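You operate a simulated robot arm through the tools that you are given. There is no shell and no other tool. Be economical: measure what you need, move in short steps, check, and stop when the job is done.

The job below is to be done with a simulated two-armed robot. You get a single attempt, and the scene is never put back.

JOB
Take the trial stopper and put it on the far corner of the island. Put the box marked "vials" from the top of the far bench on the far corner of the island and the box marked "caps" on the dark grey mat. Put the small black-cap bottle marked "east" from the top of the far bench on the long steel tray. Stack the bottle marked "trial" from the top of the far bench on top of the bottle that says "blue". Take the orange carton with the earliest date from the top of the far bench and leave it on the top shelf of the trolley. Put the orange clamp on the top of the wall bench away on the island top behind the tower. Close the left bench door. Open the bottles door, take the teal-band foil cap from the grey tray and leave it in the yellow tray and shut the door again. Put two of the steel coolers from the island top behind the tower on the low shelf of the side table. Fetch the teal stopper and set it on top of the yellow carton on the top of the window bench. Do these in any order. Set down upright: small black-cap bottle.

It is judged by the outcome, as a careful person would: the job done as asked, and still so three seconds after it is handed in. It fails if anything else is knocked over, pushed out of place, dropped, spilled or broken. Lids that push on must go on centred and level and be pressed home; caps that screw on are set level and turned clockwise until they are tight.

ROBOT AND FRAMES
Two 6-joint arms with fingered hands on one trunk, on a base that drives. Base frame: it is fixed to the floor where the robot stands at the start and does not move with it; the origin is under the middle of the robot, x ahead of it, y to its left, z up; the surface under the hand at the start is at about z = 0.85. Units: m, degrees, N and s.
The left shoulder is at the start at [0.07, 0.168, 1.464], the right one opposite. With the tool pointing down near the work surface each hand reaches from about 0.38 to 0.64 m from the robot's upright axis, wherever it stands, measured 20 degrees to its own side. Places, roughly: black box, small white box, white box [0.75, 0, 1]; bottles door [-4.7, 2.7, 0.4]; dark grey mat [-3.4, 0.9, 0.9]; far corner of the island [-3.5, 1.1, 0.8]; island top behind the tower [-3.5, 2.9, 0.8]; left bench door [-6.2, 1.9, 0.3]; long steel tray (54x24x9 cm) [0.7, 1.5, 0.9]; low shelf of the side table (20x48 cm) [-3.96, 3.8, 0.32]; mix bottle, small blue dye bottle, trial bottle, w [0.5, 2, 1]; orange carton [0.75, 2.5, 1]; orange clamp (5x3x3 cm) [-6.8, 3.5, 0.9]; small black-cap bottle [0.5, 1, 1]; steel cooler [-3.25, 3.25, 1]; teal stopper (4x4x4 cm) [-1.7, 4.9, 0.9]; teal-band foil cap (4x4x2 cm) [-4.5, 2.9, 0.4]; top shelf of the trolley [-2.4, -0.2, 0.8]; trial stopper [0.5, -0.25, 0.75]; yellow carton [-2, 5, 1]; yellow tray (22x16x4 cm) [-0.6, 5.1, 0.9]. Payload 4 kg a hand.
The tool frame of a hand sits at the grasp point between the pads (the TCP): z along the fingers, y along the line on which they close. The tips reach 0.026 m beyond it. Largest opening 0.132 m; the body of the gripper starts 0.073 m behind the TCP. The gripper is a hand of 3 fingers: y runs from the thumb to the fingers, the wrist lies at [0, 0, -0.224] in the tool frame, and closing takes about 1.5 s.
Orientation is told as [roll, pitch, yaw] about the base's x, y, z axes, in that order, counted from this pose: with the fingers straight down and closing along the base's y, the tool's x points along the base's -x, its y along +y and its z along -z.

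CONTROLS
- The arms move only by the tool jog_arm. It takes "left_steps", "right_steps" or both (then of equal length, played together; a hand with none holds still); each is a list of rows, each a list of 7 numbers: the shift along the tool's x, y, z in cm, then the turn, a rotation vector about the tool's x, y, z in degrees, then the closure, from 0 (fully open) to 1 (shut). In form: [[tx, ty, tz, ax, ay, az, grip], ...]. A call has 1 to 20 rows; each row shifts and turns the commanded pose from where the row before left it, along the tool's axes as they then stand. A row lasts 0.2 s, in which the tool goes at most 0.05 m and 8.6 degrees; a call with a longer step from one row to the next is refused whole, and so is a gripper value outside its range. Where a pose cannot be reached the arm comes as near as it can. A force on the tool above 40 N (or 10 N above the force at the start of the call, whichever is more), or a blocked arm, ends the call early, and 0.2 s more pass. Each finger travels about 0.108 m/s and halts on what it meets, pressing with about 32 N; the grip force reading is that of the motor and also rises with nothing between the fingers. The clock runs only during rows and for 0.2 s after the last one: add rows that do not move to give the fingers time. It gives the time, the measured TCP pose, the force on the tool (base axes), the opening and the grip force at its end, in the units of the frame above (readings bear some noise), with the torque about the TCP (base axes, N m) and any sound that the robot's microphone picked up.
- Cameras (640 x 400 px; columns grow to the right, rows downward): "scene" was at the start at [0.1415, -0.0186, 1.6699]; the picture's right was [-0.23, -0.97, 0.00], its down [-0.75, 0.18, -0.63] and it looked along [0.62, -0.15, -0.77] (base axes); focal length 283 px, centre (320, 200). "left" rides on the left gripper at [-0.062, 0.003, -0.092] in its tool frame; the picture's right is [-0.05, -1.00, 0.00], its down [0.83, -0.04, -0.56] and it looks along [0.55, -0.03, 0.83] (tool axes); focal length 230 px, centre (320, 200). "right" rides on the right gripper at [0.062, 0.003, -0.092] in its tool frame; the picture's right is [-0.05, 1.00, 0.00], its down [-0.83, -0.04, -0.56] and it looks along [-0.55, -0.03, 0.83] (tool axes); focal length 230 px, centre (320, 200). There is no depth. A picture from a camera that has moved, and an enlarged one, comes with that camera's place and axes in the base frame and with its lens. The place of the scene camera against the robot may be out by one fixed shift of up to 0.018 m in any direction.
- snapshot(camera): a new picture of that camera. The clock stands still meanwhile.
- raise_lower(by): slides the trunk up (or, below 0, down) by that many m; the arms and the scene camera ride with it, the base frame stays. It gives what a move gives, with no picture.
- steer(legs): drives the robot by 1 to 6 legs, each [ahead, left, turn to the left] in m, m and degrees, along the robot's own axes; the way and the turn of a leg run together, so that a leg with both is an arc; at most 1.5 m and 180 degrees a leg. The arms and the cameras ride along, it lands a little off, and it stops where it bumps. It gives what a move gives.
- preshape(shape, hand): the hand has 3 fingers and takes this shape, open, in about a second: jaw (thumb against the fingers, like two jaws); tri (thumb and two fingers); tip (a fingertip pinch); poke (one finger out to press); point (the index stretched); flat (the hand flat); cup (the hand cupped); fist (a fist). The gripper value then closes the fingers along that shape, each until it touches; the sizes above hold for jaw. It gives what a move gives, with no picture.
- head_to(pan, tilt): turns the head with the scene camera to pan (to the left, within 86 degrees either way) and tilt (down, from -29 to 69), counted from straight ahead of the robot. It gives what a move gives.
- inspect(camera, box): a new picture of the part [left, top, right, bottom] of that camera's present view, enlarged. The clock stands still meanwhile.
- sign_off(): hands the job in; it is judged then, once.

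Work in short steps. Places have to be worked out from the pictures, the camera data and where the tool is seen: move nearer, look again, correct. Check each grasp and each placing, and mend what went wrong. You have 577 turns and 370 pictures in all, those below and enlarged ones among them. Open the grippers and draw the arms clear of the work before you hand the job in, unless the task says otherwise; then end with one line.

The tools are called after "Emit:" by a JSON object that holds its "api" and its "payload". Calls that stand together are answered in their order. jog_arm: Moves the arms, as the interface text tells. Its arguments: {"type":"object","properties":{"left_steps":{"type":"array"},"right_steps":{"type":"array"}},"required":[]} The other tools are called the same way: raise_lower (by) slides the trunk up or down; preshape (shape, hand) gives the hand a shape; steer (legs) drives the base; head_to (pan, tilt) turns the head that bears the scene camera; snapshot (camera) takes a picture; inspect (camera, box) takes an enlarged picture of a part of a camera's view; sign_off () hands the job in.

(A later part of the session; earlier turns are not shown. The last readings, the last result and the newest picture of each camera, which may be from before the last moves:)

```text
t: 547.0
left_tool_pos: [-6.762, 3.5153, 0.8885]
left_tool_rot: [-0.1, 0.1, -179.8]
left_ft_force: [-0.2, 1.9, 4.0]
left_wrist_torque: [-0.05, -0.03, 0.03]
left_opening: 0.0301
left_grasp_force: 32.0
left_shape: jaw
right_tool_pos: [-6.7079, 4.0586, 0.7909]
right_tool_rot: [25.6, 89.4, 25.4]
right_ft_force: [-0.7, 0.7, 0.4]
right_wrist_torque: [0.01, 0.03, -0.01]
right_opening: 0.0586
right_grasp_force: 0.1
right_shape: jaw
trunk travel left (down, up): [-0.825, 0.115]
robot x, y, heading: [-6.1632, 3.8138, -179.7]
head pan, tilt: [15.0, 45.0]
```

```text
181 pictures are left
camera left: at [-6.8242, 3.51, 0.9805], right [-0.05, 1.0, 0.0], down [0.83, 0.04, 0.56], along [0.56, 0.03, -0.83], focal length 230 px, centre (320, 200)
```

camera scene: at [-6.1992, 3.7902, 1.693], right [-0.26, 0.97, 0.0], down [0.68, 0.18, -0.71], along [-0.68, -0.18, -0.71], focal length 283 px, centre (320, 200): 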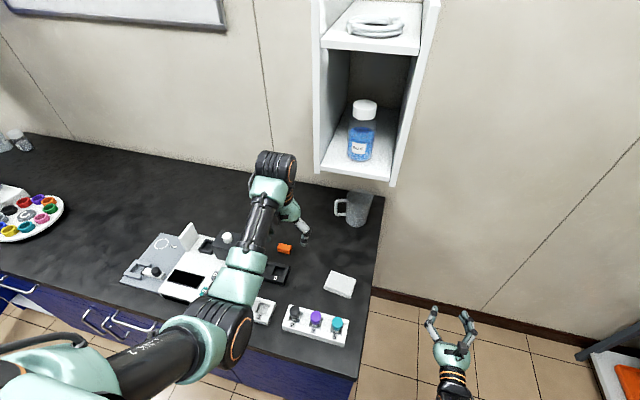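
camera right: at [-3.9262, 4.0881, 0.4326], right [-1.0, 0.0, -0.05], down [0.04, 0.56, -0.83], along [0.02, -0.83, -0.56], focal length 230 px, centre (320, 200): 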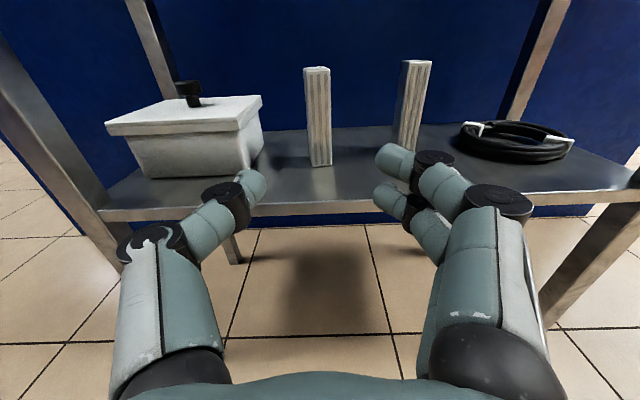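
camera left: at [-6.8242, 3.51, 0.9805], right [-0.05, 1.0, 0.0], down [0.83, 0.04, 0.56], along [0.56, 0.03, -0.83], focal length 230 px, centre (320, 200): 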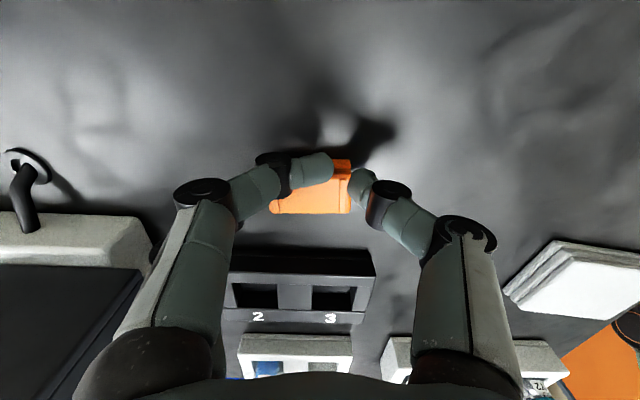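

The left fingers seem to have ridden over the clamp. Open, go 8 mm lower, close again.

Emit:
{"api": "jog_arm", "payload": {"left_steps": [[0, 0, 0, 0, 0, 0, 0.6], [0, 0, 0, 0, 0, 0, 0.35], [0, 0, 0, 0, 0, 0, 0.35], [0, 0, 0.4, 0, 0, 0, 0.35], [0, 0, 0.4, 0, 0, 0, 0.35], [0, 0, 0, 0, 0, 0, 0.35]]}}

Emit:
{"api": "snapshot", "payload": {"camera": "left"}}

```text
t: 548.4
left_tool_pos: [-6.7617, 3.5136, 0.8801]
left_tool_rot: [-0.1, 0.2, -179.9]
left_ft_force: [0.4, 0.1, -1.1]
left_wrist_torque: [0.0, 0.02, 0.02]
left_opening: 0.0854
left_grasp_force: 0.0
left_shape: jaw
right_tool_pos: [-6.7072, 4.0584, 0.7903]
right_tool_rot: [26.4, 89.4, 26.2]
right_ft_force: [-0.3, -0.7, 0.6]
right_wrist_torque: [-0.02, 0.0, -0.01]
right_opening: 0.0589
right_grasp_force: 0.1
right_shape: jaw
trunk travel left (down, up): [-0.825, 0.115]
robot x, y, heading: [-6.1659, 3.812, -179.7]
head pan, tilt: [15.0, 45.0]
```

```text
180 pictures are left
camera left: at [-6.8242, 3.5095, 0.9719], right [-0.05, 1.0, 0.0], down [0.83, 0.04, 0.56], along [0.56, 0.03, -0.83], focal length 230 px, centre (320, 200)
```

left: 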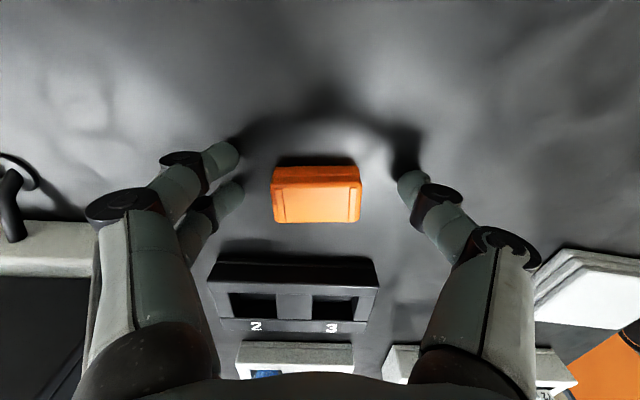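

Now close.

Emit:
{"api": "jog_arm", "payload": {"left_steps": [[0, 0, 0.2, 0, 0, 0, 0.45], [0, 0, 0, 0, 0, 0, 0.55], [0, 0, 0, 0, 0, 0, 0.65], [0, 0, 0, 0, 0, 0, 0.75], [0, 0, 0, 0, 0, 0, 0.8], [0, 0, 0, 0, 0, 0, 0.8]]}}

Emit:
{"api": "snapshot", "payload": {"camera": "left"}}

```text
t: 549.8
left_tool_pos: [-6.7622, 3.5139, 0.8772]
left_tool_rot: [-0.1, 0.2, -179.9]
left_ft_force: [-0.2, 0.4, 0.4]
left_wrist_torque: [0.01, 0.02, 0.0]
left_opening: 0.0159
left_grasp_force: 32.1
left_shape: jaw
right_tool_pos: [-6.7079, 4.0579, 0.7905]
right_tool_rot: [26.4, 89.2, 26.3]
right_ft_force: [-0.3, 0.4, 0.4]
right_wrist_torque: [-0.01, -0.04, -0.02]
right_opening: 0.0586
right_grasp_force: 0.1
right_shape: jaw
trunk travel left (down, up): [-0.825, 0.115]
robot x, y, heading: [-6.1656, 3.8088, -179.6]
head pan, tilt: [15.0, 45.0]
```

```text
179 pictures are left
camera left: at [-6.8245, 3.5096, 0.97], right [-0.05, 1.0, 0.0], down [0.83, 0.04, 0.56], along [0.56, 0.03, -0.83], focal length 230 px, centre (320, 200)
```

left: 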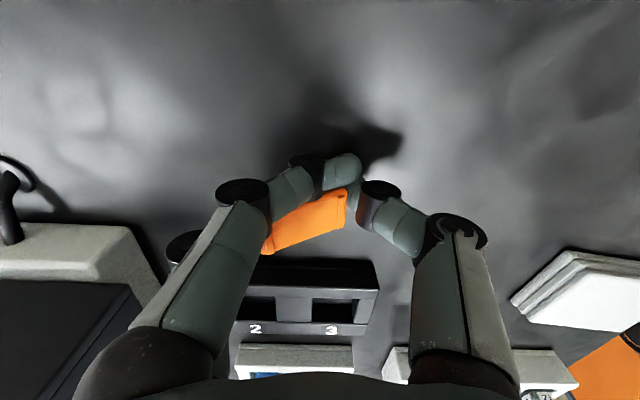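

The clamp twisted because the hand was ~1 cm too far ahead. Open and look again.

Emit:
{"api": "jog_arm", "payload": {"left_steps": [[0, 0, 0, 0, 0, 0, 0.6], [0, 0, 0, 0, 0, 0, 0.4], [0, 0, 0, 0, 0, 0, 0.3], [0, 0, -2, 0, 0, 0, 0.3], [0, 0, -2, 0, 0, 0, 0.3]]}}

Emit:
{"api": "snapshot", "payload": {"camera": "left"}}

```text
t: 551.0
left_tool_pos: [-6.7621, 3.5139, 0.9178]
left_tool_rot: [-0.1, 0.2, -179.9]
left_ft_force: [0.5, -0.2, 0.7]
left_wrist_torque: [-0.03, -0.02, 0.0]
left_opening: 0.0919
left_grasp_force: 0.0
left_shape: jaw
right_tool_pos: [-6.7074, 4.058, 0.7905]
right_tool_rot: [26.4, 89.4, 26.3]
right_ft_force: [0.6, 0.1, 0.3]
right_wrist_torque: [0.01, -0.02, -0.02]
right_opening: 0.0589
right_grasp_force: 0.1
right_shape: jaw
trunk travel left (down, up): [-0.825, 0.115]
robot x, y, heading: [-6.1657, 3.8118, -179.7]
head pan, tilt: [15.0, 45.0]
```

```text
178 pictures are left
camera left: at [-6.8244, 3.5098, 1.0098], right [-0.05, 1.0, 0.0], down [0.83, 0.04, 0.56], along [0.56, 0.03, -0.83], focal length 230 px, centre (320, 200)
```

left: 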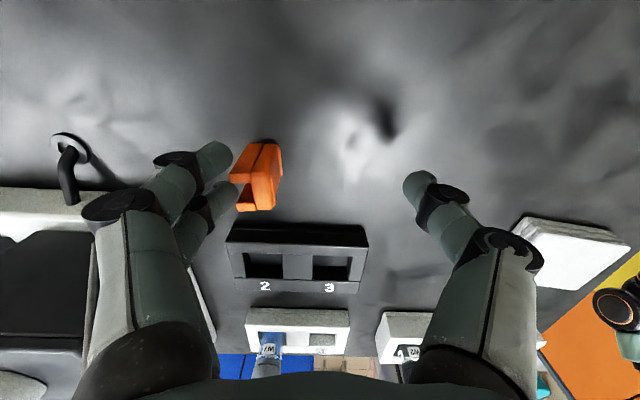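

The clamp moved left and turned; now its long side runs nearly along x, centre ≈[-6.750, 3.470]. Turn the hand 22°, move over it and look.

Emit:
{"api": "jog_arm", "payload": {"left_steps": [[0, 0, -2, 0, 0, 0, 0.4], [0.6, 2.2, 0, 0, 0, 7.3, 0.4], [0.6, 2.2, 0, 0, 0, 7.3, 0.4], [0, 0, 0, 0, 0, 7.3, 0.4], [0, 0, 0, 0, 0, 0, 0.4]]}}

Emit:
{"api": "snapshot", "payload": {"camera": "left"}}

```text
t: 552.2
left_tool_pos: [-6.7527, 3.4698, 0.9368]
left_tool_rot: [-0.2, 0.1, 158.0]
left_ft_force: [0.5, 0.9, 0.2]
left_wrist_torque: [0.02, -0.01, -0.02]
left_opening: 0.0797
left_grasp_force: 0.1
left_shape: jaw
right_tool_pos: [-6.7072, 4.0579, 0.7903]
right_tool_rot: [27.5, 89.3, 27.3]
right_ft_force: [0.0, -0.5, 0.0]
right_wrist_torque: [-0.01, -0.01, 0.04]
right_opening: 0.0588
right_grasp_force: 0.1
right_shape: jaw
trunk travel left (down, up): [-0.825, 0.115]
robot x, y, heading: [-6.1615, 3.8152, -180.1]
head pan, tilt: [15.0, 45.0]
```

```text
177 pictures are left
camera left: at [-6.8123, 3.4883, 1.03], right [0.32, 0.95, 0.0], down [0.79, -0.27, 0.56], along [0.53, -0.18, -0.83], focal length 230 px, centre (320, 200)
```

left: 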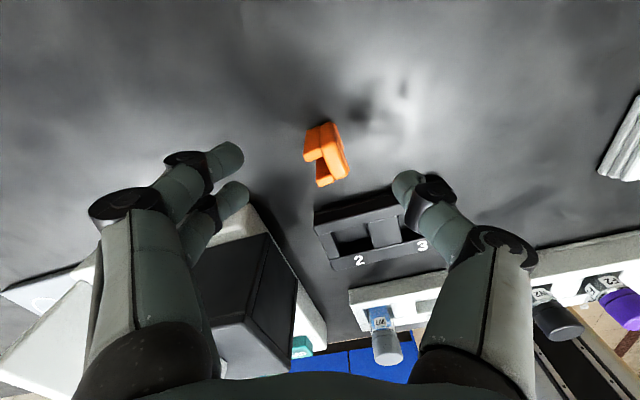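

Narrow the opening (device nearby), adjust 0.7 cm and descend, then close.

Emit:
{"api": "jog_arm", "payload": {"left_steps": [[0.7, 0, 2, 0, 0, 0, 0.58], [0, 0, 2, 0, 0, 0, 0.58], [0, 0, 1.8, 0, 0, 0, 0.58], [0, 0, 0, 0, 0, 0, 0.58]]}}

Emit:
{"api": "snapshot", "payload": {"camera": "left"}}

```text
t: 553.2
left_tool_pos: [-6.7465, 3.4669, 0.8786]
left_tool_rot: [-0.1, 0.1, 158.3]
left_ft_force: [0.7, 0.2, -0.5]
left_wrist_torque: [-0.02, -0.01, 0.01]
left_opening: 0.056
left_grasp_force: 0.0
left_shape: jaw
right_tool_pos: [-6.7081, 4.0583, 0.7901]
right_tool_rot: [27.1, 89.4, 27.0]
right_ft_force: [0.3, 0.9, -0.3]
right_wrist_torque: [-0.01, 0.02, -0.01]
right_opening: 0.0589
right_grasp_force: 0.0
right_shape: jaw
trunk travel left (down, up): [-0.825, 0.115]
robot x, y, heading: [-6.1668, 3.8111, -179.8]
head pan, tilt: [15.0, 45.0]
```

```text
176 pictures are left
camera left: at [-6.8056, 3.4856, 0.9722], right [0.32, 0.95, 0.0], down [0.79, -0.27, 0.56], along [0.53, -0.18, -0.83], focal length 230 px, centre (320, 200)
```

left: 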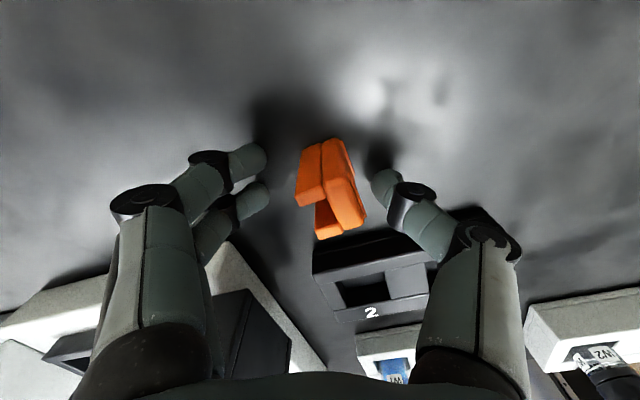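

Well between the fingers. Close.

Emit:
{"api": "jog_arm", "payload": {"left_steps": [[0, 0, 0, 0, 0, 0, 0.68], [0, 0, 0, 0, 0, 0, 0.76], [0, 0, 0, 0, 0, 0, 0.84], [0, 0, 0, 0, 0, 0, 0.9], [0, 0, 0, 0, 0, 0, 0.95], [0, 0, 0, 0, 0, 0, 0.95]]}}

Emit:
{"api": "snapshot", "payload": {"camera": "left"}}

```text
t: 554.6
left_tool_pos: [-6.7452, 3.4672, 0.88]
left_tool_rot: [-0.1, 0.0, 158.2]
left_ft_force: [-0.1, 0.0, 0.4]
left_wrist_torque: [0.02, 0.0, 0.01]
left_opening: 0.0018
left_grasp_force: 31.9
left_shape: jaw
right_tool_pos: [-6.7075, 4.0579, 0.7906]
right_tool_rot: [26.5, 89.3, 26.3]
right_ft_force: [1.2, 0.6, -0.9]
right_wrist_torque: [-0.01, -0.01, -0.01]
right_opening: 0.0589
right_grasp_force: 0.0
right_shape: jaw
trunk travel left (down, up): [-0.825, 0.115]
robot x, y, heading: [-6.1667, 3.8135, -179.7]
head pan, tilt: [15.0, 45.0]
```

```text
175 pictures are left
camera left: at [-6.8057, 3.4856, 0.9722], right [0.32, 0.95, 0.0], down [0.79, -0.27, 0.56], along [0.53, -0.18, -0.83], focal length 230 px, centre (320, 200)
```

left: 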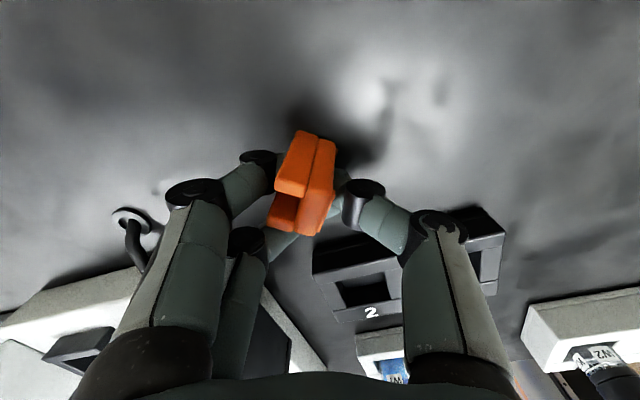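

It ended up caged, not pinched. Open, rise, and try the fingertip-pinch shape for this small part.

Emit:
{"api": "jog_arm", "payload": {"left_steps": [[0, 0, 0, 0, 0, 0, 0.7], [0, 0, 0, 0, 0, 0, 0.55], [0, 0, 0, 0, 0, 0, 0.5], [0, 0, -2, 0, 0, 0, 0.5], [0, 0, -3, 0, 0, 0, 0.5], [0, 0, -2, 0, 0, 0, 0.5]]}}

Emit:
{"api": "preshape", "payload": {"shape": "tip", "hand": "left"}}

Emit:
{"api": "snapshot", "payload": {"camera": "left"}}

Emit:
{"api": "inspect", "payload": {"camera": "left", "box": [240, 60, 420, 220]}}

```text
t: 556.0
left_tool_pos: [-6.7448, 3.4678, 0.9496]
left_tool_rot: [-0.2, 0.1, 158.2]
left_ft_force: [0.7, 0.2, 0.6]
left_wrist_torque: [0.02, 0.0, 0.03]
left_opening: 0.0656
left_grasp_force: 0.0
left_shape: jaw
right_tool_pos: [-6.7083, 4.058, 0.7901]
right_tool_rot: [26.3, 89.3, 26.1]
right_ft_force: [0.1, 0.0, -0.4]
right_wrist_torque: [-0.01, 0.0, 0.04]
right_opening: 0.0587
right_grasp_force: 0.1
right_shape: jaw
trunk travel left (down, up): [-0.825, 0.115]
robot x, y, heading: [-6.1677, 3.8179, -179.8]
head pan, tilt: [15.0, 45.0]
```

```text
t: 556.9
left_tool_pos: [-6.7457, 3.4681, 0.9496]
left_tool_rot: [-0.2, 0.1, 158.2]
left_ft_force: [-1.4, 0.1, 0.3]
left_wrist_torque: [0.0, 0.02, 0.04]
left_opening: 0.1318
left_grasp_force: 0.0
left_shape: tip
right_tool_pos: [-6.7086, 4.0578, 0.7909]
right_tool_rot: [26.7, 89.4, 26.5]
right_ft_force: [0.3, 0.7, 0.4]
right_wrist_torque: [0.01, 0.0, 0.0]
right_opening: 0.0589
right_grasp_force: 0.0
right_shape: jaw
trunk travel left (down, up): [-0.825, 0.115]
robot x, y, heading: [-6.1654, 3.8126, -180.3]
head pan, tilt: [15.0, 45.0]
```

```text
174 pictures are left
camera left: at [-6.8051, 3.4861, 1.042], right [0.32, 0.95, 0.0], down [0.79, -0.27, 0.56], along [0.53, -0.18, -0.83], focal length 230 px, centre (320, 200)
```

left: 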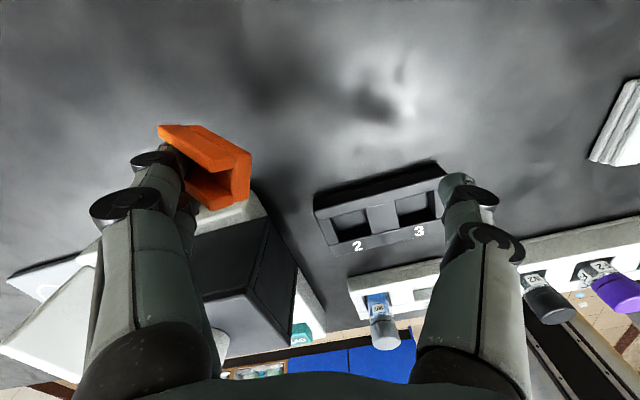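

```text
2.50 times, centred on (330, 140) of left
camera zoom: at [-6.8051, 3.4861, 1.042], right [0.32, 0.95, 0.0], down [0.79, -0.27, 0.56], along [0.53, -0.18, -0.83], focal length 575 px, centre (295, 350)
```

zoom: 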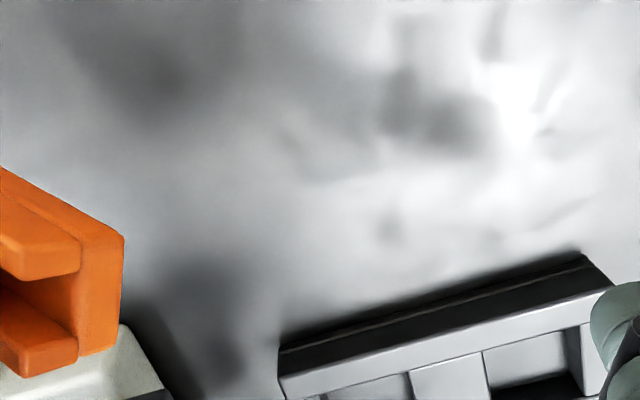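

The C-shaped clamp is hanging on a finger, lifted. Close slowly to trap it between finger and thumb.

Emit:
{"api": "jog_arm", "payload": {"left_steps": [[0, 0, 0, 0, 0, 0, 0.2], [0, 0, 0, 0, 0, 0, 0.4], [0, 0, 0, 0, 0, 0, 0.6], [0, 0, 0, 0, 0, 0, 0.8], [0, 0, 0, 0, 0, 0, 0.95], [0, 0, 0, 0, 0, 0, 0.95]]}}

Emit:
{"api": "snapshot", "payload": {"camera": "left"}}

Emit:
{"api": "inspect", "payload": {"camera": "scene", "box": [200, 150, 360, 290]}}

```text
t: 558.3
left_tool_pos: [-6.7453, 3.4669, 0.9504]
left_tool_rot: [-0.2, 0.1, 158.3]
left_ft_force: [-0.6, 0.8, 0.1]
left_wrist_torque: [-0.02, 0.02, 0.01]
left_opening: 0.007
left_grasp_force: 0.1
left_shape: tip
right_tool_pos: [-6.7085, 4.0592, 0.7901]
right_tool_rot: [26.5, 89.3, 26.3]
right_ft_force: [0.0, -0.3, -0.1]
right_wrist_torque: [0.02, -0.02, 0.05]
right_opening: 0.0591
right_grasp_force: 0.3
right_shape: jaw
trunk travel left (down, up): [-0.825, 0.115]
robot x, y, heading: [-6.1639, 3.806, -179.8]
head pan, tilt: [15.0, 45.0]
```

```text
172 pictures are left
camera left: at [-6.8051, 3.4862, 1.0422], right [0.32, 0.95, 0.0], down [0.79, -0.27, 0.56], along [0.53, -0.18, -0.83], focal length 230 px, centre (320, 200)
```

left: 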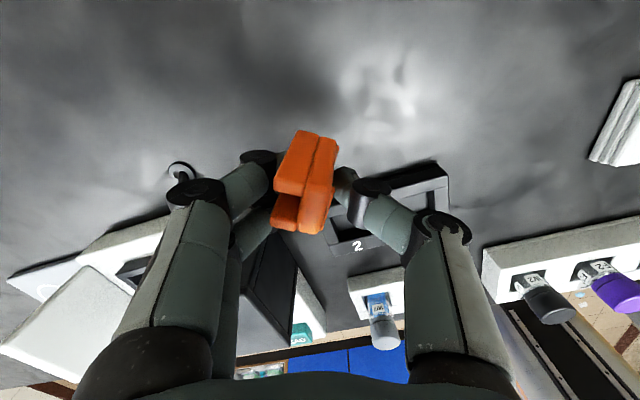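

```text
2.86 times, centred on (280, 220) of scene
camera zoom: at [-6.2768, 3.7899, 1.5926], right [-0.26, 0.97, 0.0], down [0.68, 0.18, -0.71], along [-0.68, -0.18, -0.71], focal length 809 px, centre (434, 143)
```

zoom: 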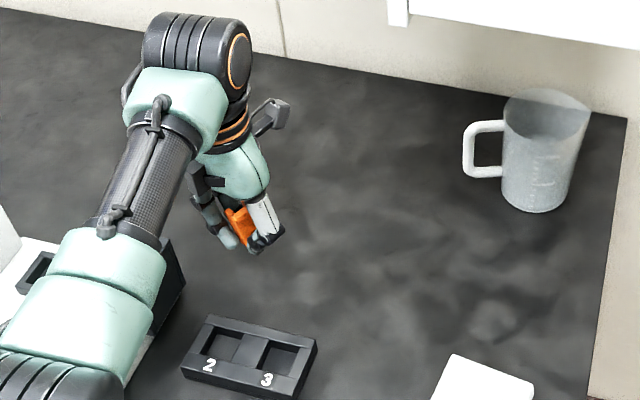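

The clamp is stuck in the fingers and lifted — good enough to carry. Raise the trunk, back off, and move towards the open left bench door to shut it with the right hand.

Emit:
{"api": "raise_lower", "payload": {"by": 0.1}}

Emit:
{"api": "steer", "payload": {"legs": [[-0.6, 0, 0], [0, 1.1, 0], [0, 1.0, 0]]}}

Emit:
{"api": "head_to", "payload": {"pan": -10, "tilt": 45}}

Emit:
{"api": "snapshot", "payload": {"camera": "scene"}}

Emit:
{"api": "snapshot", "payload": {"camera": "left"}}

```text
t: 559.6
left_tool_pos: [-6.746, 3.4678, 1.0492]
left_tool_rot: [-0.1, 0.1, 158.2]
left_ft_force: [-0.6, -0.4, -0.5]
left_wrist_torque: [-0.01, 0.01, 0.03]
left_opening: 0.0068
left_grasp_force: 0.0
left_shape: tip
right_tool_pos: [-6.7084, 4.0572, 0.8889]
right_tool_rot: [26.2, 89.2, 26.0]
right_ft_force: [0.0, 0.2, -0.4]
right_wrist_torque: [-0.04, 0.0, -0.02]
right_opening: 0.0589
right_grasp_force: 0.1
right_shape: jaw
trunk travel left (down, up): [-0.925, 0.015]
robot x, y, heading: [-6.1634, 3.8116, -179.8]
head pan, tilt: [15.0, 45.0]
```

```text
t: 573.0
left_tool_pos: [-6.1593, 1.3854, 1.0496]
left_tool_rot: [0.0, 0.2, 157.8]
left_ft_force: [-1.0, -0.3, 0.2]
left_wrist_torque: [-0.02, 0.02, 0.04]
left_opening: 0.0071
left_grasp_force: 0.1
left_shape: tip
right_tool_pos: [-6.1169, 1.9742, 0.8902]
right_tool_rot: [23.9, 89.4, 23.3]
right_ft_force: [-0.5, -0.9, -0.4]
right_wrist_torque: [0.04, 0.01, 0.03]
right_opening: 0.0588
right_grasp_force: 0.0
right_shape: jaw
trunk travel left (down, up): [-0.925, 0.015]
robot x, y, heading: [-5.5769, 1.7262, 179.5]
head pan, tilt: [15.0, 45.0]
```

```text
t: 573.9
left_tool_pos: [-6.1583, 1.3854, 1.0491]
left_tool_rot: [-0.2, 0.1, 157.9]
left_ft_force: [-0.4, 0.8, -0.9]
left_wrist_torque: [-0.01, -0.05, 0.01]
left_opening: 0.0072
left_grasp_force: 0.1
left_shape: tip
right_tool_pos: [-6.117, 1.9748, 0.8902]
right_tool_rot: [26.9, 89.2, 26.4]
right_ft_force: [0.1, 0.8, -0.2]
right_wrist_torque: [0.01, 0.01, -0.02]
right_opening: 0.0587
right_grasp_force: 0.0
right_shape: jaw
trunk travel left (down, up): [-0.925, 0.015]
robot x, y, heading: [-5.5771, 1.7225, 179.9]
head pan, tilt: [-10.0, 45.0]
```

```text
170 pictures are left
camera scene: at [-5.6891, 1.7385, 1.6926], right [0.18, 0.98, 0.0], down [0.7, -0.12, -0.71], along [-0.7, 0.13, -0.71], focal length 283 px, centre (320, 200)
```

scene: 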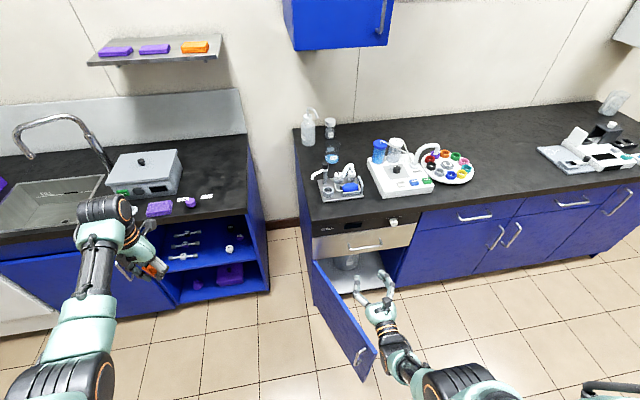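

```text
169 pictures are left
camera left: at [-6.2181, 1.4034, 1.142], right [0.33, 0.94, 0.0], down [0.78, -0.27, 0.56], along [0.53, -0.18, -0.83], focal length 230 px, centre (320, 200)
```

left: 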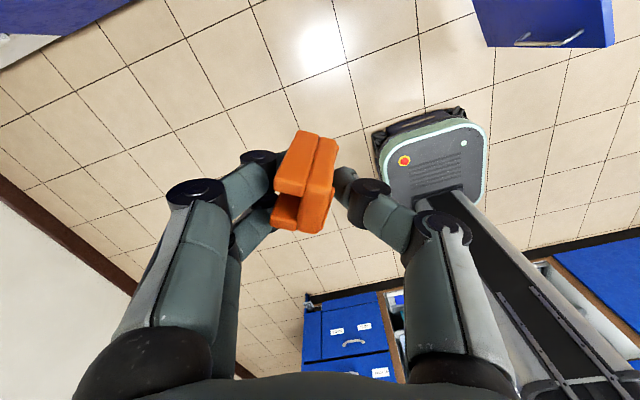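

The door's hinge is near (-6.38, 1.85), free edge near (-5.99, 2.0). Shift 0.17 m left so the right hand is on the door's outer side, close the fingers, and lower.

Emit:
{"api": "steer", "payload": {"legs": [[0, 0.17, 0]]}}

Emit:
{"api": "jog_arm", "payload": {"right_steps": [[0, 0, 0, 0, 0, 0, 0.8], [0, 0, 0, 0, 0, 0, 1], [0, 0, 0, 0, 0, 0, 1]]}}

Emit:
{"api": "raise_lower", "payload": {"by": -0.4}}

Emit:
{"api": "snapshot", "payload": {"camera": "right"}}

Emit:
{"api": "snapshot", "payload": {"camera": "scene"}}

```text
t: 575.3
left_tool_pos: [-6.1608, 1.2197, 1.0501]
left_tool_rot: [-0.1, 0.1, 157.7]
left_ft_force: [0.2, -0.2, -1.2]
left_wrist_torque: [-0.03, 0.01, -0.02]
left_opening: 0.007
left_grasp_force: 0.2
left_shape: tip
right_tool_pos: [-6.118, 1.8086, 0.8893]
right_tool_rot: [14.5, 89.4, 13.8]
right_ft_force: [0.2, 0.7, 0.2]
right_wrist_torque: [0.0, -0.03, -0.03]
right_opening: 0.0589
right_grasp_force: 0.2
right_shape: jaw
trunk travel left (down, up): [-0.925, 0.015]
robot x, y, heading: [-5.5751, 1.5592, 179.5]
head pan, tilt: [-10.0, 45.0]
```

```text
t: 576.1
left_tool_pos: [-6.1597, 1.2161, 1.0507]
left_tool_rot: [-0.2, 0.1, 157.7]
left_ft_force: [0.5, 0.0, 0.5]
left_wrist_torque: [0.04, 0.03, 0.01]
left_opening: 0.0072
left_grasp_force: 0.1
left_shape: tip
right_tool_pos: [-6.117, 1.8063, 0.891]
right_tool_rot: [31.7, 89.3, 30.9]
right_ft_force: [0.7, -0.3, -0.3]
right_wrist_torque: [0.02, 0.0, -0.07]
right_opening: 0.0001
right_grasp_force: 31.8
right_shape: jaw
trunk travel left (down, up): [-0.925, 0.015]
robot x, y, heading: [-5.5807, 1.5561, 179.7]
head pan, tilt: [-10.0, 45.0]
```

```text
t: 580.0
left_tool_pos: [-6.1591, 1.2169, 0.6504]
left_tool_rot: [-0.3, 0.1, 157.8]
left_ft_force: [-0.7, -0.4, -0.5]
left_wrist_torque: [0.01, -0.01, -0.01]
left_opening: 0.007
left_grasp_force: 0.1
left_shape: tip
right_tool_pos: [-6.1177, 1.8061, 0.4902]
right_tool_rot: [28.6, 89.3, 27.8]
right_ft_force: [-0.5, 0.4, -0.1]
right_wrist_torque: [-0.01, 0.0, 0.04]
right_opening: 0.0
right_grasp_force: 32.0
right_shape: jaw
trunk travel left (down, up): [-0.525, 0.415]
robot x, y, heading: [-5.5774, 1.5579, 179.5]
head pan, tilt: [-10.0, 45.0]
```

```text
168 pictures are left
camera right: at [-6.0259, 1.8098, 0.5511], right [0.01, 1.0, -0.05], down [0.56, -0.04, -0.82], along [-0.83, -0.02, -0.56], focal length 230 px, centre (320, 200)
```

right: 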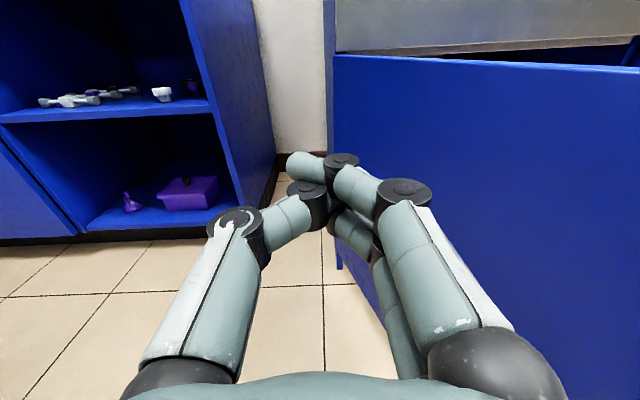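

```text
167 pictures are left
camera scene: at [-5.6897, 1.5696, 1.2926], right [0.18, 0.98, 0.0], down [0.7, -0.13, -0.71], along [-0.7, 0.13, -0.71], focal length 283 px, centre (320, 200)
```

scene: 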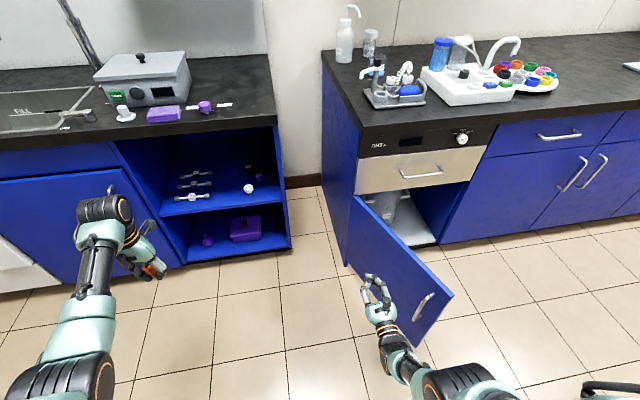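

Sweep the hand to the right against the door.

Emit:
{"api": "jog_arm", "payload": {"right_steps": [[0, 3, 0, 0, 0, 0, 1], [0, 3, 0, 0, 0, 0, 1], [0, 3, 0, 0, 0, 0, 1], [0, 3, 0.5, 0, 0, 0, 1], [0, 3, 0.5, 0, 0, 0, 1], [0, 3, 1, 0, 0, 0, 1]]}}

Emit:
{"api": "snapshot", "payload": {"camera": "scene"}}

```text
t: 581.4
left_tool_pos: [-6.1604, 1.216, 0.65]
left_tool_rot: [-0.2, 0.1, 157.7]
left_ft_force: [-0.6, 0.5, -0.1]
left_wrist_torque: [0.01, 0.01, -0.02]
left_opening: 0.007
left_grasp_force: 0.0
left_shape: tip
right_tool_pos: [-6.1218, 1.9707, 0.5177]
right_tool_rot: [31.0, 89.4, 30.4]
right_ft_force: [-0.6, 0.7, 0.9]
right_wrist_torque: [-0.02, -0.01, -0.03]
right_opening: 0.0
right_grasp_force: 32.0
right_shape: jaw
right hand out of reach, approached as far as the arm can: row 3, 4, 5, 6
trunk travel left (down, up): [-0.525, 0.415]
robot x, y, heading: [-5.5748, 1.5549, 179.9]
head pan, tilt: [-10.0, 45.0]
```

```text
166 pictures are left
camera scene: at [-5.6897, 1.57, 1.2926], right [0.18, 0.98, 0.0], down [0.7, -0.13, -0.71], along [-0.7, 0.13, -0.71], focal length 283 px, centre (320, 200)
```

scene: 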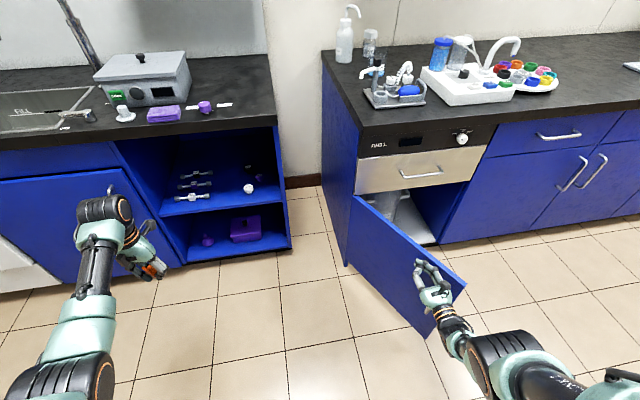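

Arm reach is limited here; push with the base instead: slide right 0.15 m, then forward.

Emit:
{"api": "steer", "payload": {"legs": [[0, -0.14, 0]]}}

Emit:
{"api": "snapshot", "payload": {"camera": "scene"}}

```text
t: 582.7
left_tool_pos: [-6.1597, 1.3563, 0.6493]
left_tool_rot: [-0.1, 0.0, 157.7]
left_ft_force: [-0.3, 0.3, -0.8]
left_wrist_torque: [-0.02, -0.02, -0.03]
left_opening: 0.0071
left_grasp_force: 0.1
left_shape: tip
right_tool_pos: [-6.1224, 2.1108, 0.5174]
right_tool_rot: [22.9, 89.4, 22.1]
right_ft_force: [-0.1, 0.1, -0.5]
right_wrist_torque: [0.01, -0.02, 0.0]
right_opening: 0.0
right_grasp_force: 32.2
right_shape: jaw
trunk travel left (down, up): [-0.525, 0.415]
robot x, y, heading: [-5.5779, 1.6959, 179.6]
head pan, tilt: [-10.0, 45.0]
```

```text
165 pictures are left
camera scene: at [-5.689, 1.7109, 1.2925], right [0.18, 0.98, 0.0], down [0.7, -0.13, -0.71], along [-0.7, 0.13, -0.71], focal length 283 px, centre (320, 200)
```

scene: 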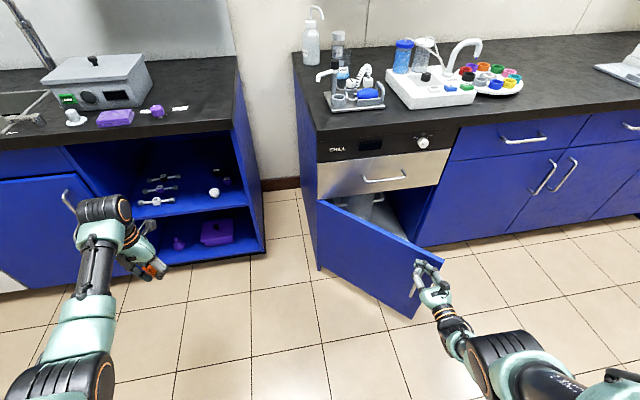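

The door is half shut. Now push forward by driving ahead 0.2 m.

Emit:
{"api": "steer", "payload": {"legs": [[0.2, 0, 0]]}}

Emit:
{"api": "snapshot", "payload": {"camera": "scene"}}

```text
t: 584.3
left_tool_pos: [-6.3593, 1.3563, 0.6497]
left_tool_rot: [-0.2, 0.2, 157.7]
left_ft_force: [0.0, 1.2, -0.8]
left_wrist_torque: [-0.03, -0.01, 0.0]
left_opening: 0.0072
left_grasp_force: 0.0
left_shape: tip
right_tool_pos: [-6.3238, 2.1108, 0.5161]
right_tool_rot: [25.3, 89.3, 24.8]
right_ft_force: [-1.2, 0.3, -0.4]
right_wrist_torque: [0.0, 0.04, -0.02]
right_opening: 0.0001
right_grasp_force: 31.9
right_shape: jaw
trunk travel left (down, up): [-0.525, 0.415]
robot x, y, heading: [-5.7772, 1.6971, 180.3]
head pan, tilt: [-10.0, 45.0]
```

```text
164 pictures are left
camera scene: at [-5.8901, 1.7107, 1.2925], right [0.18, 0.98, 0.0], down [0.7, -0.13, -0.71], along [-0.7, 0.13, -0.71], focal length 283 px, centre (320, 200)
```

scene: 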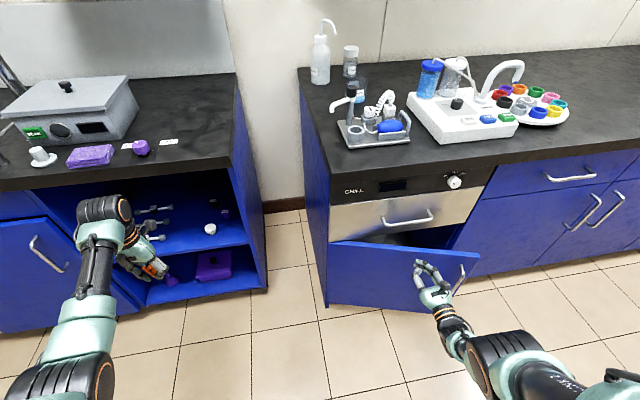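

Nearly shut (~15°). To push the rest with the arm (keeping the left hand clear), lower the trunk 15 cm, raise the hand relative and push forward.

Emit:
{"api": "raise_lower", "payload": {"by": -0.15}}

Emit:
{"api": "jog_arm", "payload": {"right_steps": [[3, 0, 0, 0, 0, 0, 1], [3, 0, 0, 0, 0, 0, 1], [2, 0, 1, 0, 0, 0, 1], [0, 0, 2, 0, 0, 0, 1], [0, 0, 2, 0, 0, 0, 1], [0, 0, 2, 0, 0, 0, 1], [0, 0, 2, 0, 0, 0, 1]]}}

Emit:
{"api": "snapshot", "payload": {"camera": "scene"}}

```text
t: 586.0
left_tool_pos: [-6.3576, 1.3565, 0.4998]
left_tool_rot: [-0.2, 0.1, 157.8]
left_ft_force: [0.3, -0.9, 0.4]
left_wrist_torque: [0.0, -0.02, 0.01]
left_opening: 0.0067
left_grasp_force: 0.0
left_shape: tip
right_tool_pos: [-6.3229, 2.1109, 0.3681]
right_tool_rot: [27.9, 89.4, 27.2]
right_ft_force: [-0.4, 0.3, 0.3]
right_wrist_torque: [0.0, 0.02, 0.02]
right_opening: 0.0
right_grasp_force: 32.4
right_shape: jaw
trunk travel left (down, up): [-0.375, 0.565]
robot x, y, heading: [-5.7732, 1.6999, 179.7]
head pan, tilt: [-10.0, 45.0]
```

```text
t: 587.6
left_tool_pos: [-6.3592, 1.3561, 0.499]
left_tool_rot: [-0.3, 0.1, 157.9]
left_ft_force: [0.0, 0.2, 0.4]
left_wrist_torque: [0.04, 0.01, 0.0]
left_opening: 0.0072
left_grasp_force: 0.2
left_shape: tip
right_tool_pos: [-6.4067, 2.1105, 0.4156]
right_tool_rot: [24.8, 89.4, 24.1]
right_ft_force: [-0.1, 0.6, 0.7]
right_wrist_torque: [0.0, -0.02, 0.03]
right_opening: 0.0001
right_grasp_force: 32.2
right_shape: jaw
right hand out of reach, approached as far as the arm can: row 1, 2, 3, 4, 5, 6, 7
trunk travel left (down, up): [-0.375, 0.565]
robot x, y, heading: [-5.7769, 1.6937, 180.0]
head pan, tilt: [-10.0, 45.0]
```

```text
163 pictures are left
camera scene: at [-5.8892, 1.7108, 1.1425], right [0.18, 0.98, 0.0], down [0.7, -0.13, -0.71], along [-0.7, 0.13, -0.71], focal length 283 px, centre (320, 200)
```

scene: 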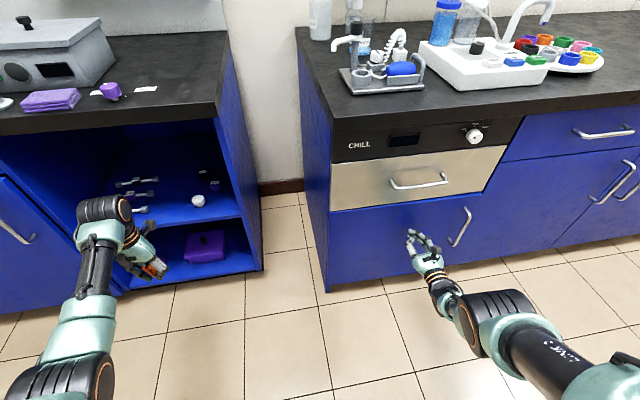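

The door looks shut; check closely.

Emit:
{"api": "inspect", "payload": {"camera": "scene", "box": [310, 130, 530, 300]}}

Emit:
{"api": "snapshot", "payload": {"camera": "right"}}

```text
2.35 times, centred on (420, 215) of scene
camera zoom: at [-5.8892, 1.7108, 1.1425], right [0.18, 0.98, 0.0], down [0.7, -0.13, -0.71], along [-0.7, 0.13, -0.71], focal length 666 px, centre (85, 165)
```

zoom: 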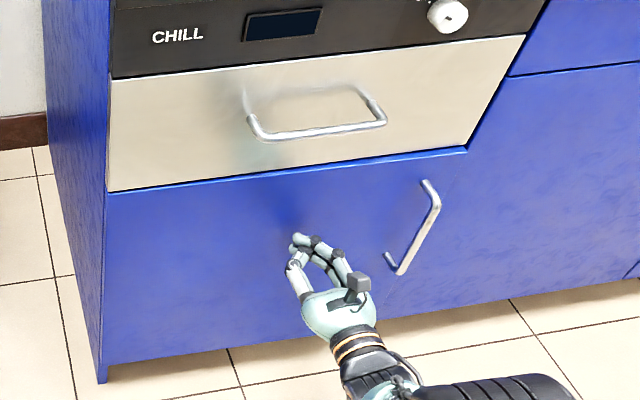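

```text
161 pictures are left
camera right: at [-6.3147, 2.1146, 0.4764], right [0.01, 1.0, -0.05], down [0.56, -0.04, -0.83], along [-0.83, -0.02, -0.56], focal length 230 px, centre (320, 200)
```

right: 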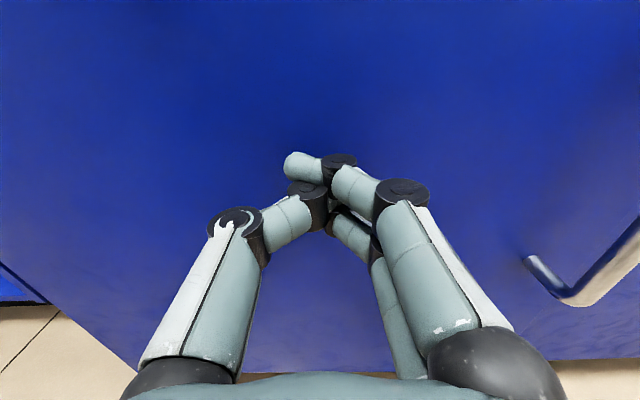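

Give one last push by driving 3 cm ahead, then back away.

Emit:
{"api": "steer", "payload": {"legs": [[0.03, 0, 0]]}}

Emit:
{"api": "inspect", "payload": {"camera": "scene", "box": [310, 130, 530, 300]}}

```text
t: 588.6
left_tool_pos: [-6.3892, 1.3581, 0.4985]
left_tool_rot: [-0.1, 0.1, 157.7]
left_ft_force: [-0.9, -0.2, -0.2]
left_wrist_torque: [-0.02, 0.0, -0.04]
left_opening: 0.0071
left_grasp_force: 0.0
left_shape: tip
right_tool_pos: [-6.4266, 2.1144, 0.4093]
right_tool_rot: [12.4, 88.8, 11.7]
right_ft_force: [1.4, -0.6, 0.0]
right_wrist_torque: [0.03, 0.01, -0.02]
right_opening: 0.0
right_grasp_force: 31.8
right_shape: jaw
trunk travel left (down, up): [-0.375, 0.565]
robot x, y, heading: [-5.8024, 1.694, 179.5]
head pan, tilt: [-10.0, 45.0]
stopped in leg 1: the force on the tool passed its limit at 51 N (the readings are from after the stop); the commanded pose is now the measured one
```

```text
2.35 times, centred on (420, 215) of scene
camera zoom: at [-5.9184, 1.7111, 1.1426], right [0.18, 0.98, 0.0], down [0.7, -0.13, -0.71], along [-0.7, 0.13, -0.71], focal length 666 px, centre (85, 165)
```

zoom: 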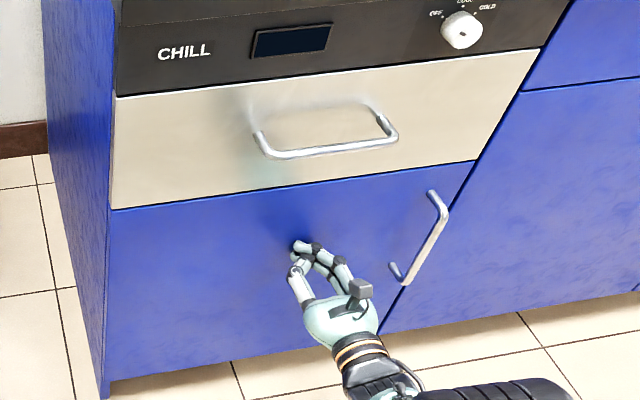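

Door shut (51 N push). Now to the bottles door on the island's west side: back off, raise the trunk, turn round.

Emit:
{"api": "steer", "payload": {"legs": [[-0.3, 0, 0]]}}

Emit:
{"api": "raise_lower", "payload": {"by": 0.4}}

Emit:
{"api": "steer", "payload": {"legs": [[0, -0.6, 0], [0, 0, 180]]}}

Emit:
{"api": "head_to", "payload": {"pan": 0, "tilt": 40}}

Emit:
{"api": "snapshot", "payload": {"camera": "scene"}}

```text
t: 590.6
left_tool_pos: [-6.087, 1.3548, 0.4998]
left_tool_rot: [-0.2, 0.0, 157.7]
left_ft_force: [-0.1, 0.1, 0.0]
left_wrist_torque: [0.01, 0.02, 0.01]
left_opening: 0.0069
left_grasp_force: 0.0
left_shape: tip
right_tool_pos: [-6.1274, 2.1122, 0.4093]
right_tool_rot: [13.9, 88.8, 13.2]
right_ft_force: [0.5, -0.6, -0.2]
right_wrist_torque: [0.04, 0.0, 0.01]
right_opening: 0.0001
right_grasp_force: 32.4
right_shape: jaw
trunk travel left (down, up): [-0.375, 0.565]
robot x, y, heading: [-5.5041, 1.6956, 179.8]
head pan, tilt: [-10.0, 45.0]
```

```text
t: 594.5
left_tool_pos: [-6.0874, 1.3562, 0.8989]
left_tool_rot: [-0.2, 0.1, 157.7]
left_ft_force: [0.1, 0.0, 0.0]
left_wrist_torque: [-0.01, -0.03, 0.02]
left_opening: 0.007
left_grasp_force: 0.1
left_shape: tip
right_tool_pos: [-6.1283, 2.1113, 0.8089]
right_tool_rot: [13.3, 88.8, 12.6]
right_ft_force: [-0.1, -0.8, -1.2]
right_wrist_torque: [0.03, -0.01, -0.01]
right_opening: 0.0
right_grasp_force: 31.9
right_shape: jaw
trunk travel left (down, up): [-0.775, 0.165]
robot x, y, heading: [-5.5066, 1.6961, 179.8]
head pan, tilt: [-10.0, 45.0]
```

```text
t: 605.2
left_tool_pos: [-4.9189, 2.6383, 0.9003]
left_tool_rot: [-0.2, 0.0, -22.1]
left_ft_force: [0.0, 0.9, -0.7]
left_wrist_torque: [0.0, 0.01, 0.01]
left_opening: 0.0072
left_grasp_force: 0.0
left_shape: tip
right_tool_pos: [-4.8772, 1.8833, 0.8088]
right_tool_rot: [13.3, 88.8, -167.2]
right_ft_force: [0.5, -0.7, -0.1]
right_wrist_torque: [0.02, 0.01, -0.01]
right_opening: 0.0
right_grasp_force: 32.1
right_shape: jaw
trunk travel left (down, up): [-0.775, 0.165]
robot x, y, heading: [-5.5011, 2.2969, -0.1]
head pan, tilt: [-10.0, 45.0]
```

```text
t: 606.0
left_tool_pos: [-4.9178, 2.638, 0.899]
left_tool_rot: [-0.2, 0.1, -22.0]
left_ft_force: [0.7, -1.1, 0.1]
left_wrist_torque: [0.04, 0.0, -0.02]
left_opening: 0.0068
left_grasp_force: 0.0
left_shape: tip
right_tool_pos: [-4.8776, 1.8823, 0.8089]
right_tool_rot: [13.3, 88.8, -167.1]
right_ft_force: [-1.2, -0.2, 0.0]
right_wrist_torque: [-0.01, -0.04, 0.01]
right_opening: 0.0
right_grasp_force: 32.0
right_shape: jaw
trunk travel left (down, up): [-0.775, 0.165]
robot x, y, heading: [-5.5019, 2.2943, -0.5]
head pan, tilt: [0.0, 40.0]
```

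```text
159 pictures are left
camera scene: at [-5.349, 2.2953, 1.5498], right [0.0, -1.0, 0.0], down [-0.64, 0.0, -0.77], along [0.77, 0.0, -0.64], focal length 283 px, centre (320, 200)
```

scene: 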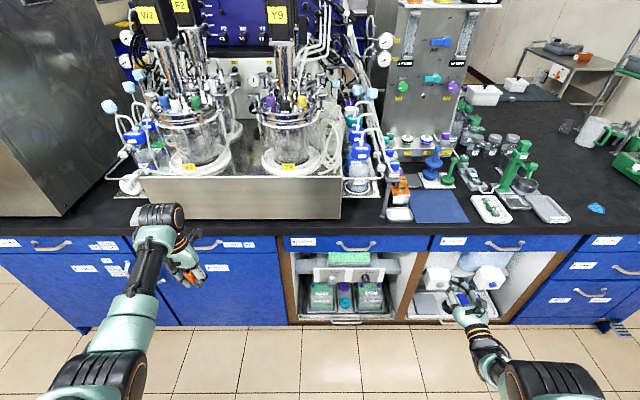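

Zoom on the cabinet fronts to read labels.

Emit:
{"api": "inspect", "payload": {"camera": "scene", "box": [0, 220, 300, 360]}}

Emit:
{"api": "inspect", "payload": {"camera": "scene", "box": [280, 220, 640, 360]}}

```text
2.13 times, centred on (150, 290) of scene
camera zoom: at [-5.349, 2.2953, 1.5498], right [0.0, -1.0, 0.0], down [-0.64, 0.0, -0.77], along [0.77, 0.0, -0.64], focal length 604 px, centre (683, 8)
```

zoom: 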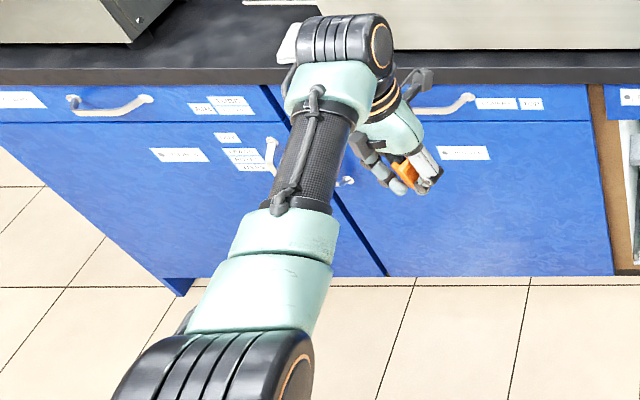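

```text
1.78 times, centred on (460, 290) of scene
camera zoom: at [-5.349, 2.2953, 1.5498], right [0.0, -1.0, 0.0], down [-0.64, 0.0, -0.77], along [0.77, 0.0, -0.64], focal length 503 px, centre (71, 40)
```

zoom: 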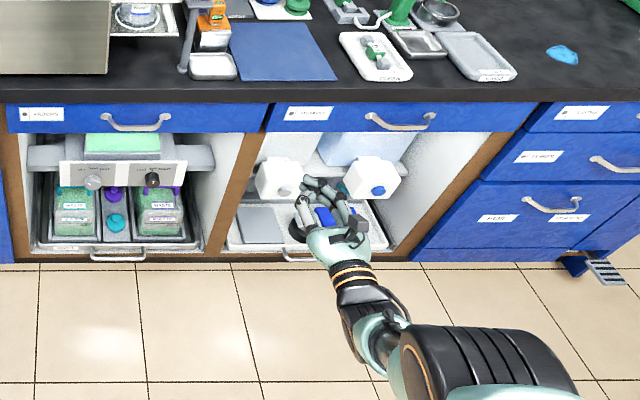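

The wide door around y 2.47–3.02 should be the bottles door, handle near its left edge. Shift left to face it and look.

Emit:
{"api": "steer", "payload": {"legs": [[0, 0.85, 0.4]]}}

Emit:
{"api": "head_to", "payload": {"pan": -15, "tilt": 45}}

Emit:
{"api": "snapshot", "payload": {"camera": "scene"}}

Emit:
{"api": "snapshot", "payload": {"camera": "right"}}

```text
t: 610.5
left_tool_pos: [-4.9223, 3.5004, 0.8986]
left_tool_rot: [0.0, 0.2, -21.6]
left_ft_force: [-0.7, -0.6, -0.3]
left_wrist_torque: [0.01, -0.01, 0.0]
left_opening: 0.007
left_grasp_force: 0.0
left_shape: tip
right_tool_pos: [-4.874, 2.7445, 0.8086]
right_tool_rot: [12.6, 88.8, -167.4]
right_ft_force: [0.4, -0.1, -0.2]
right_wrist_torque: [0.0, -0.03, 0.0]
right_opening: 0.0001
right_grasp_force: 32.1
right_shape: jaw
trunk travel left (down, up): [-0.775, 0.165]
robot x, y, heading: [-5.5036, 3.1538, 0.3]
head pan, tilt: [0.0, 40.0]
```

```text
t: 611.3
left_tool_pos: [-4.9219, 3.4991, 0.8997]
left_tool_rot: [-0.3, 0.1, -21.7]
left_ft_force: [-0.9, -0.8, -0.1]
left_wrist_torque: [0.03, -0.02, 0.02]
left_opening: 0.0067
left_grasp_force: 0.1
left_shape: tip
right_tool_pos: [-4.8744, 2.7442, 0.8084]
right_tool_rot: [13.8, 88.8, -166.3]
right_ft_force: [0.3, -0.1, -0.2]
right_wrist_torque: [-0.02, 0.0, 0.0]
right_opening: 0.0002
right_grasp_force: 32.2
right_shape: jaw
trunk travel left (down, up): [-0.775, 0.165]
robot x, y, heading: [-5.5039, 3.154, 0.3]
head pan, tilt: [-15.0, 45.0]
```

```text
156 pictures are left
camera scene: at [-5.3563, 3.1328, 1.5426], right [-0.25, -0.97, 0.0], down [-0.68, 0.18, -0.71], along [0.68, -0.18, -0.71], focal length 283 px, centre (320, 200)
```

scene: 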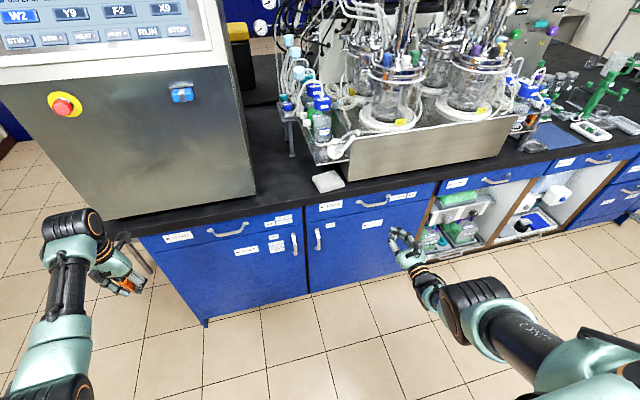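

```text
155 pictures are left
camera right: at [-4.9658, 2.7432, 0.8711], right [0.0, -1.0, -0.05], down [-0.57, 0.04, -0.82], along [0.82, 0.03, -0.57], focal length 230 px, centre (320, 200)
```

right: 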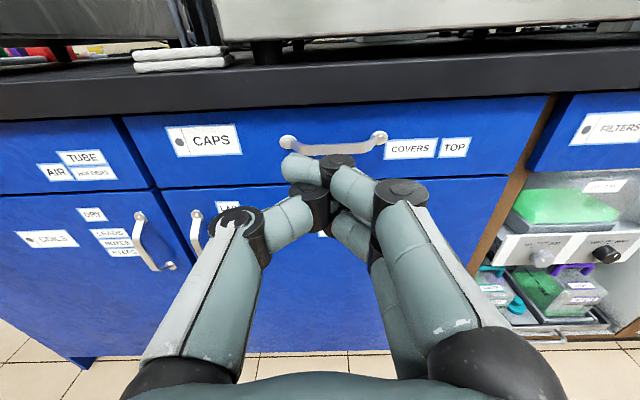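

Emit:
{"api": "inspect", "payload": {"camera": "scene", "box": [220, 180, 440, 300]}}

Emit:
{"api": "inspect", "payload": {"camera": "right", "box": [0, 110, 260, 280]}}

```text
2.91 times, centred on (330, 240) of scene
camera zoom: at [-5.3563, 3.1328, 1.5426], right [-0.25, -0.97, 0.0], down [-0.68, 0.18, -0.71], along [0.68, -0.18, -0.71], focal length 824 px, centre (291, 84)
```

zoom: 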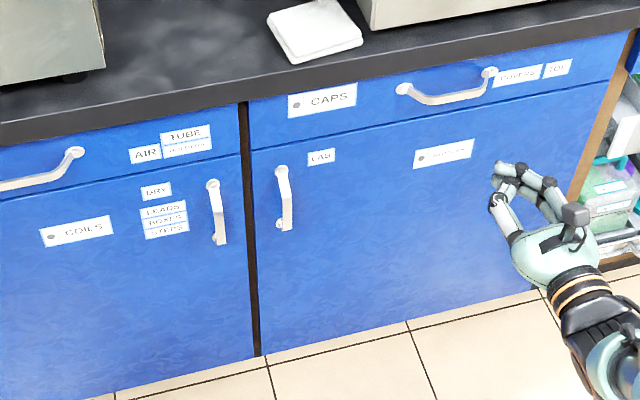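

```text
2.35 times, centred on (130, 195) of right
camera zoom: at [-4.9658, 2.7432, 0.8711], right [0.0, -1.0, -0.05], down [-0.57, 0.04, -0.82], along [0.82, 0.03, -0.57], focal length 541 px, centre (767, 212)
```

zoom: 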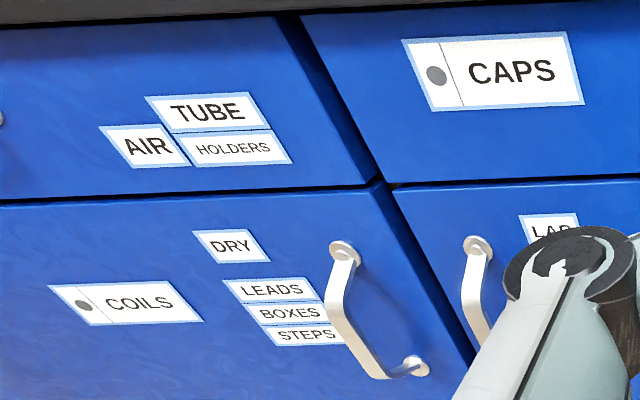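

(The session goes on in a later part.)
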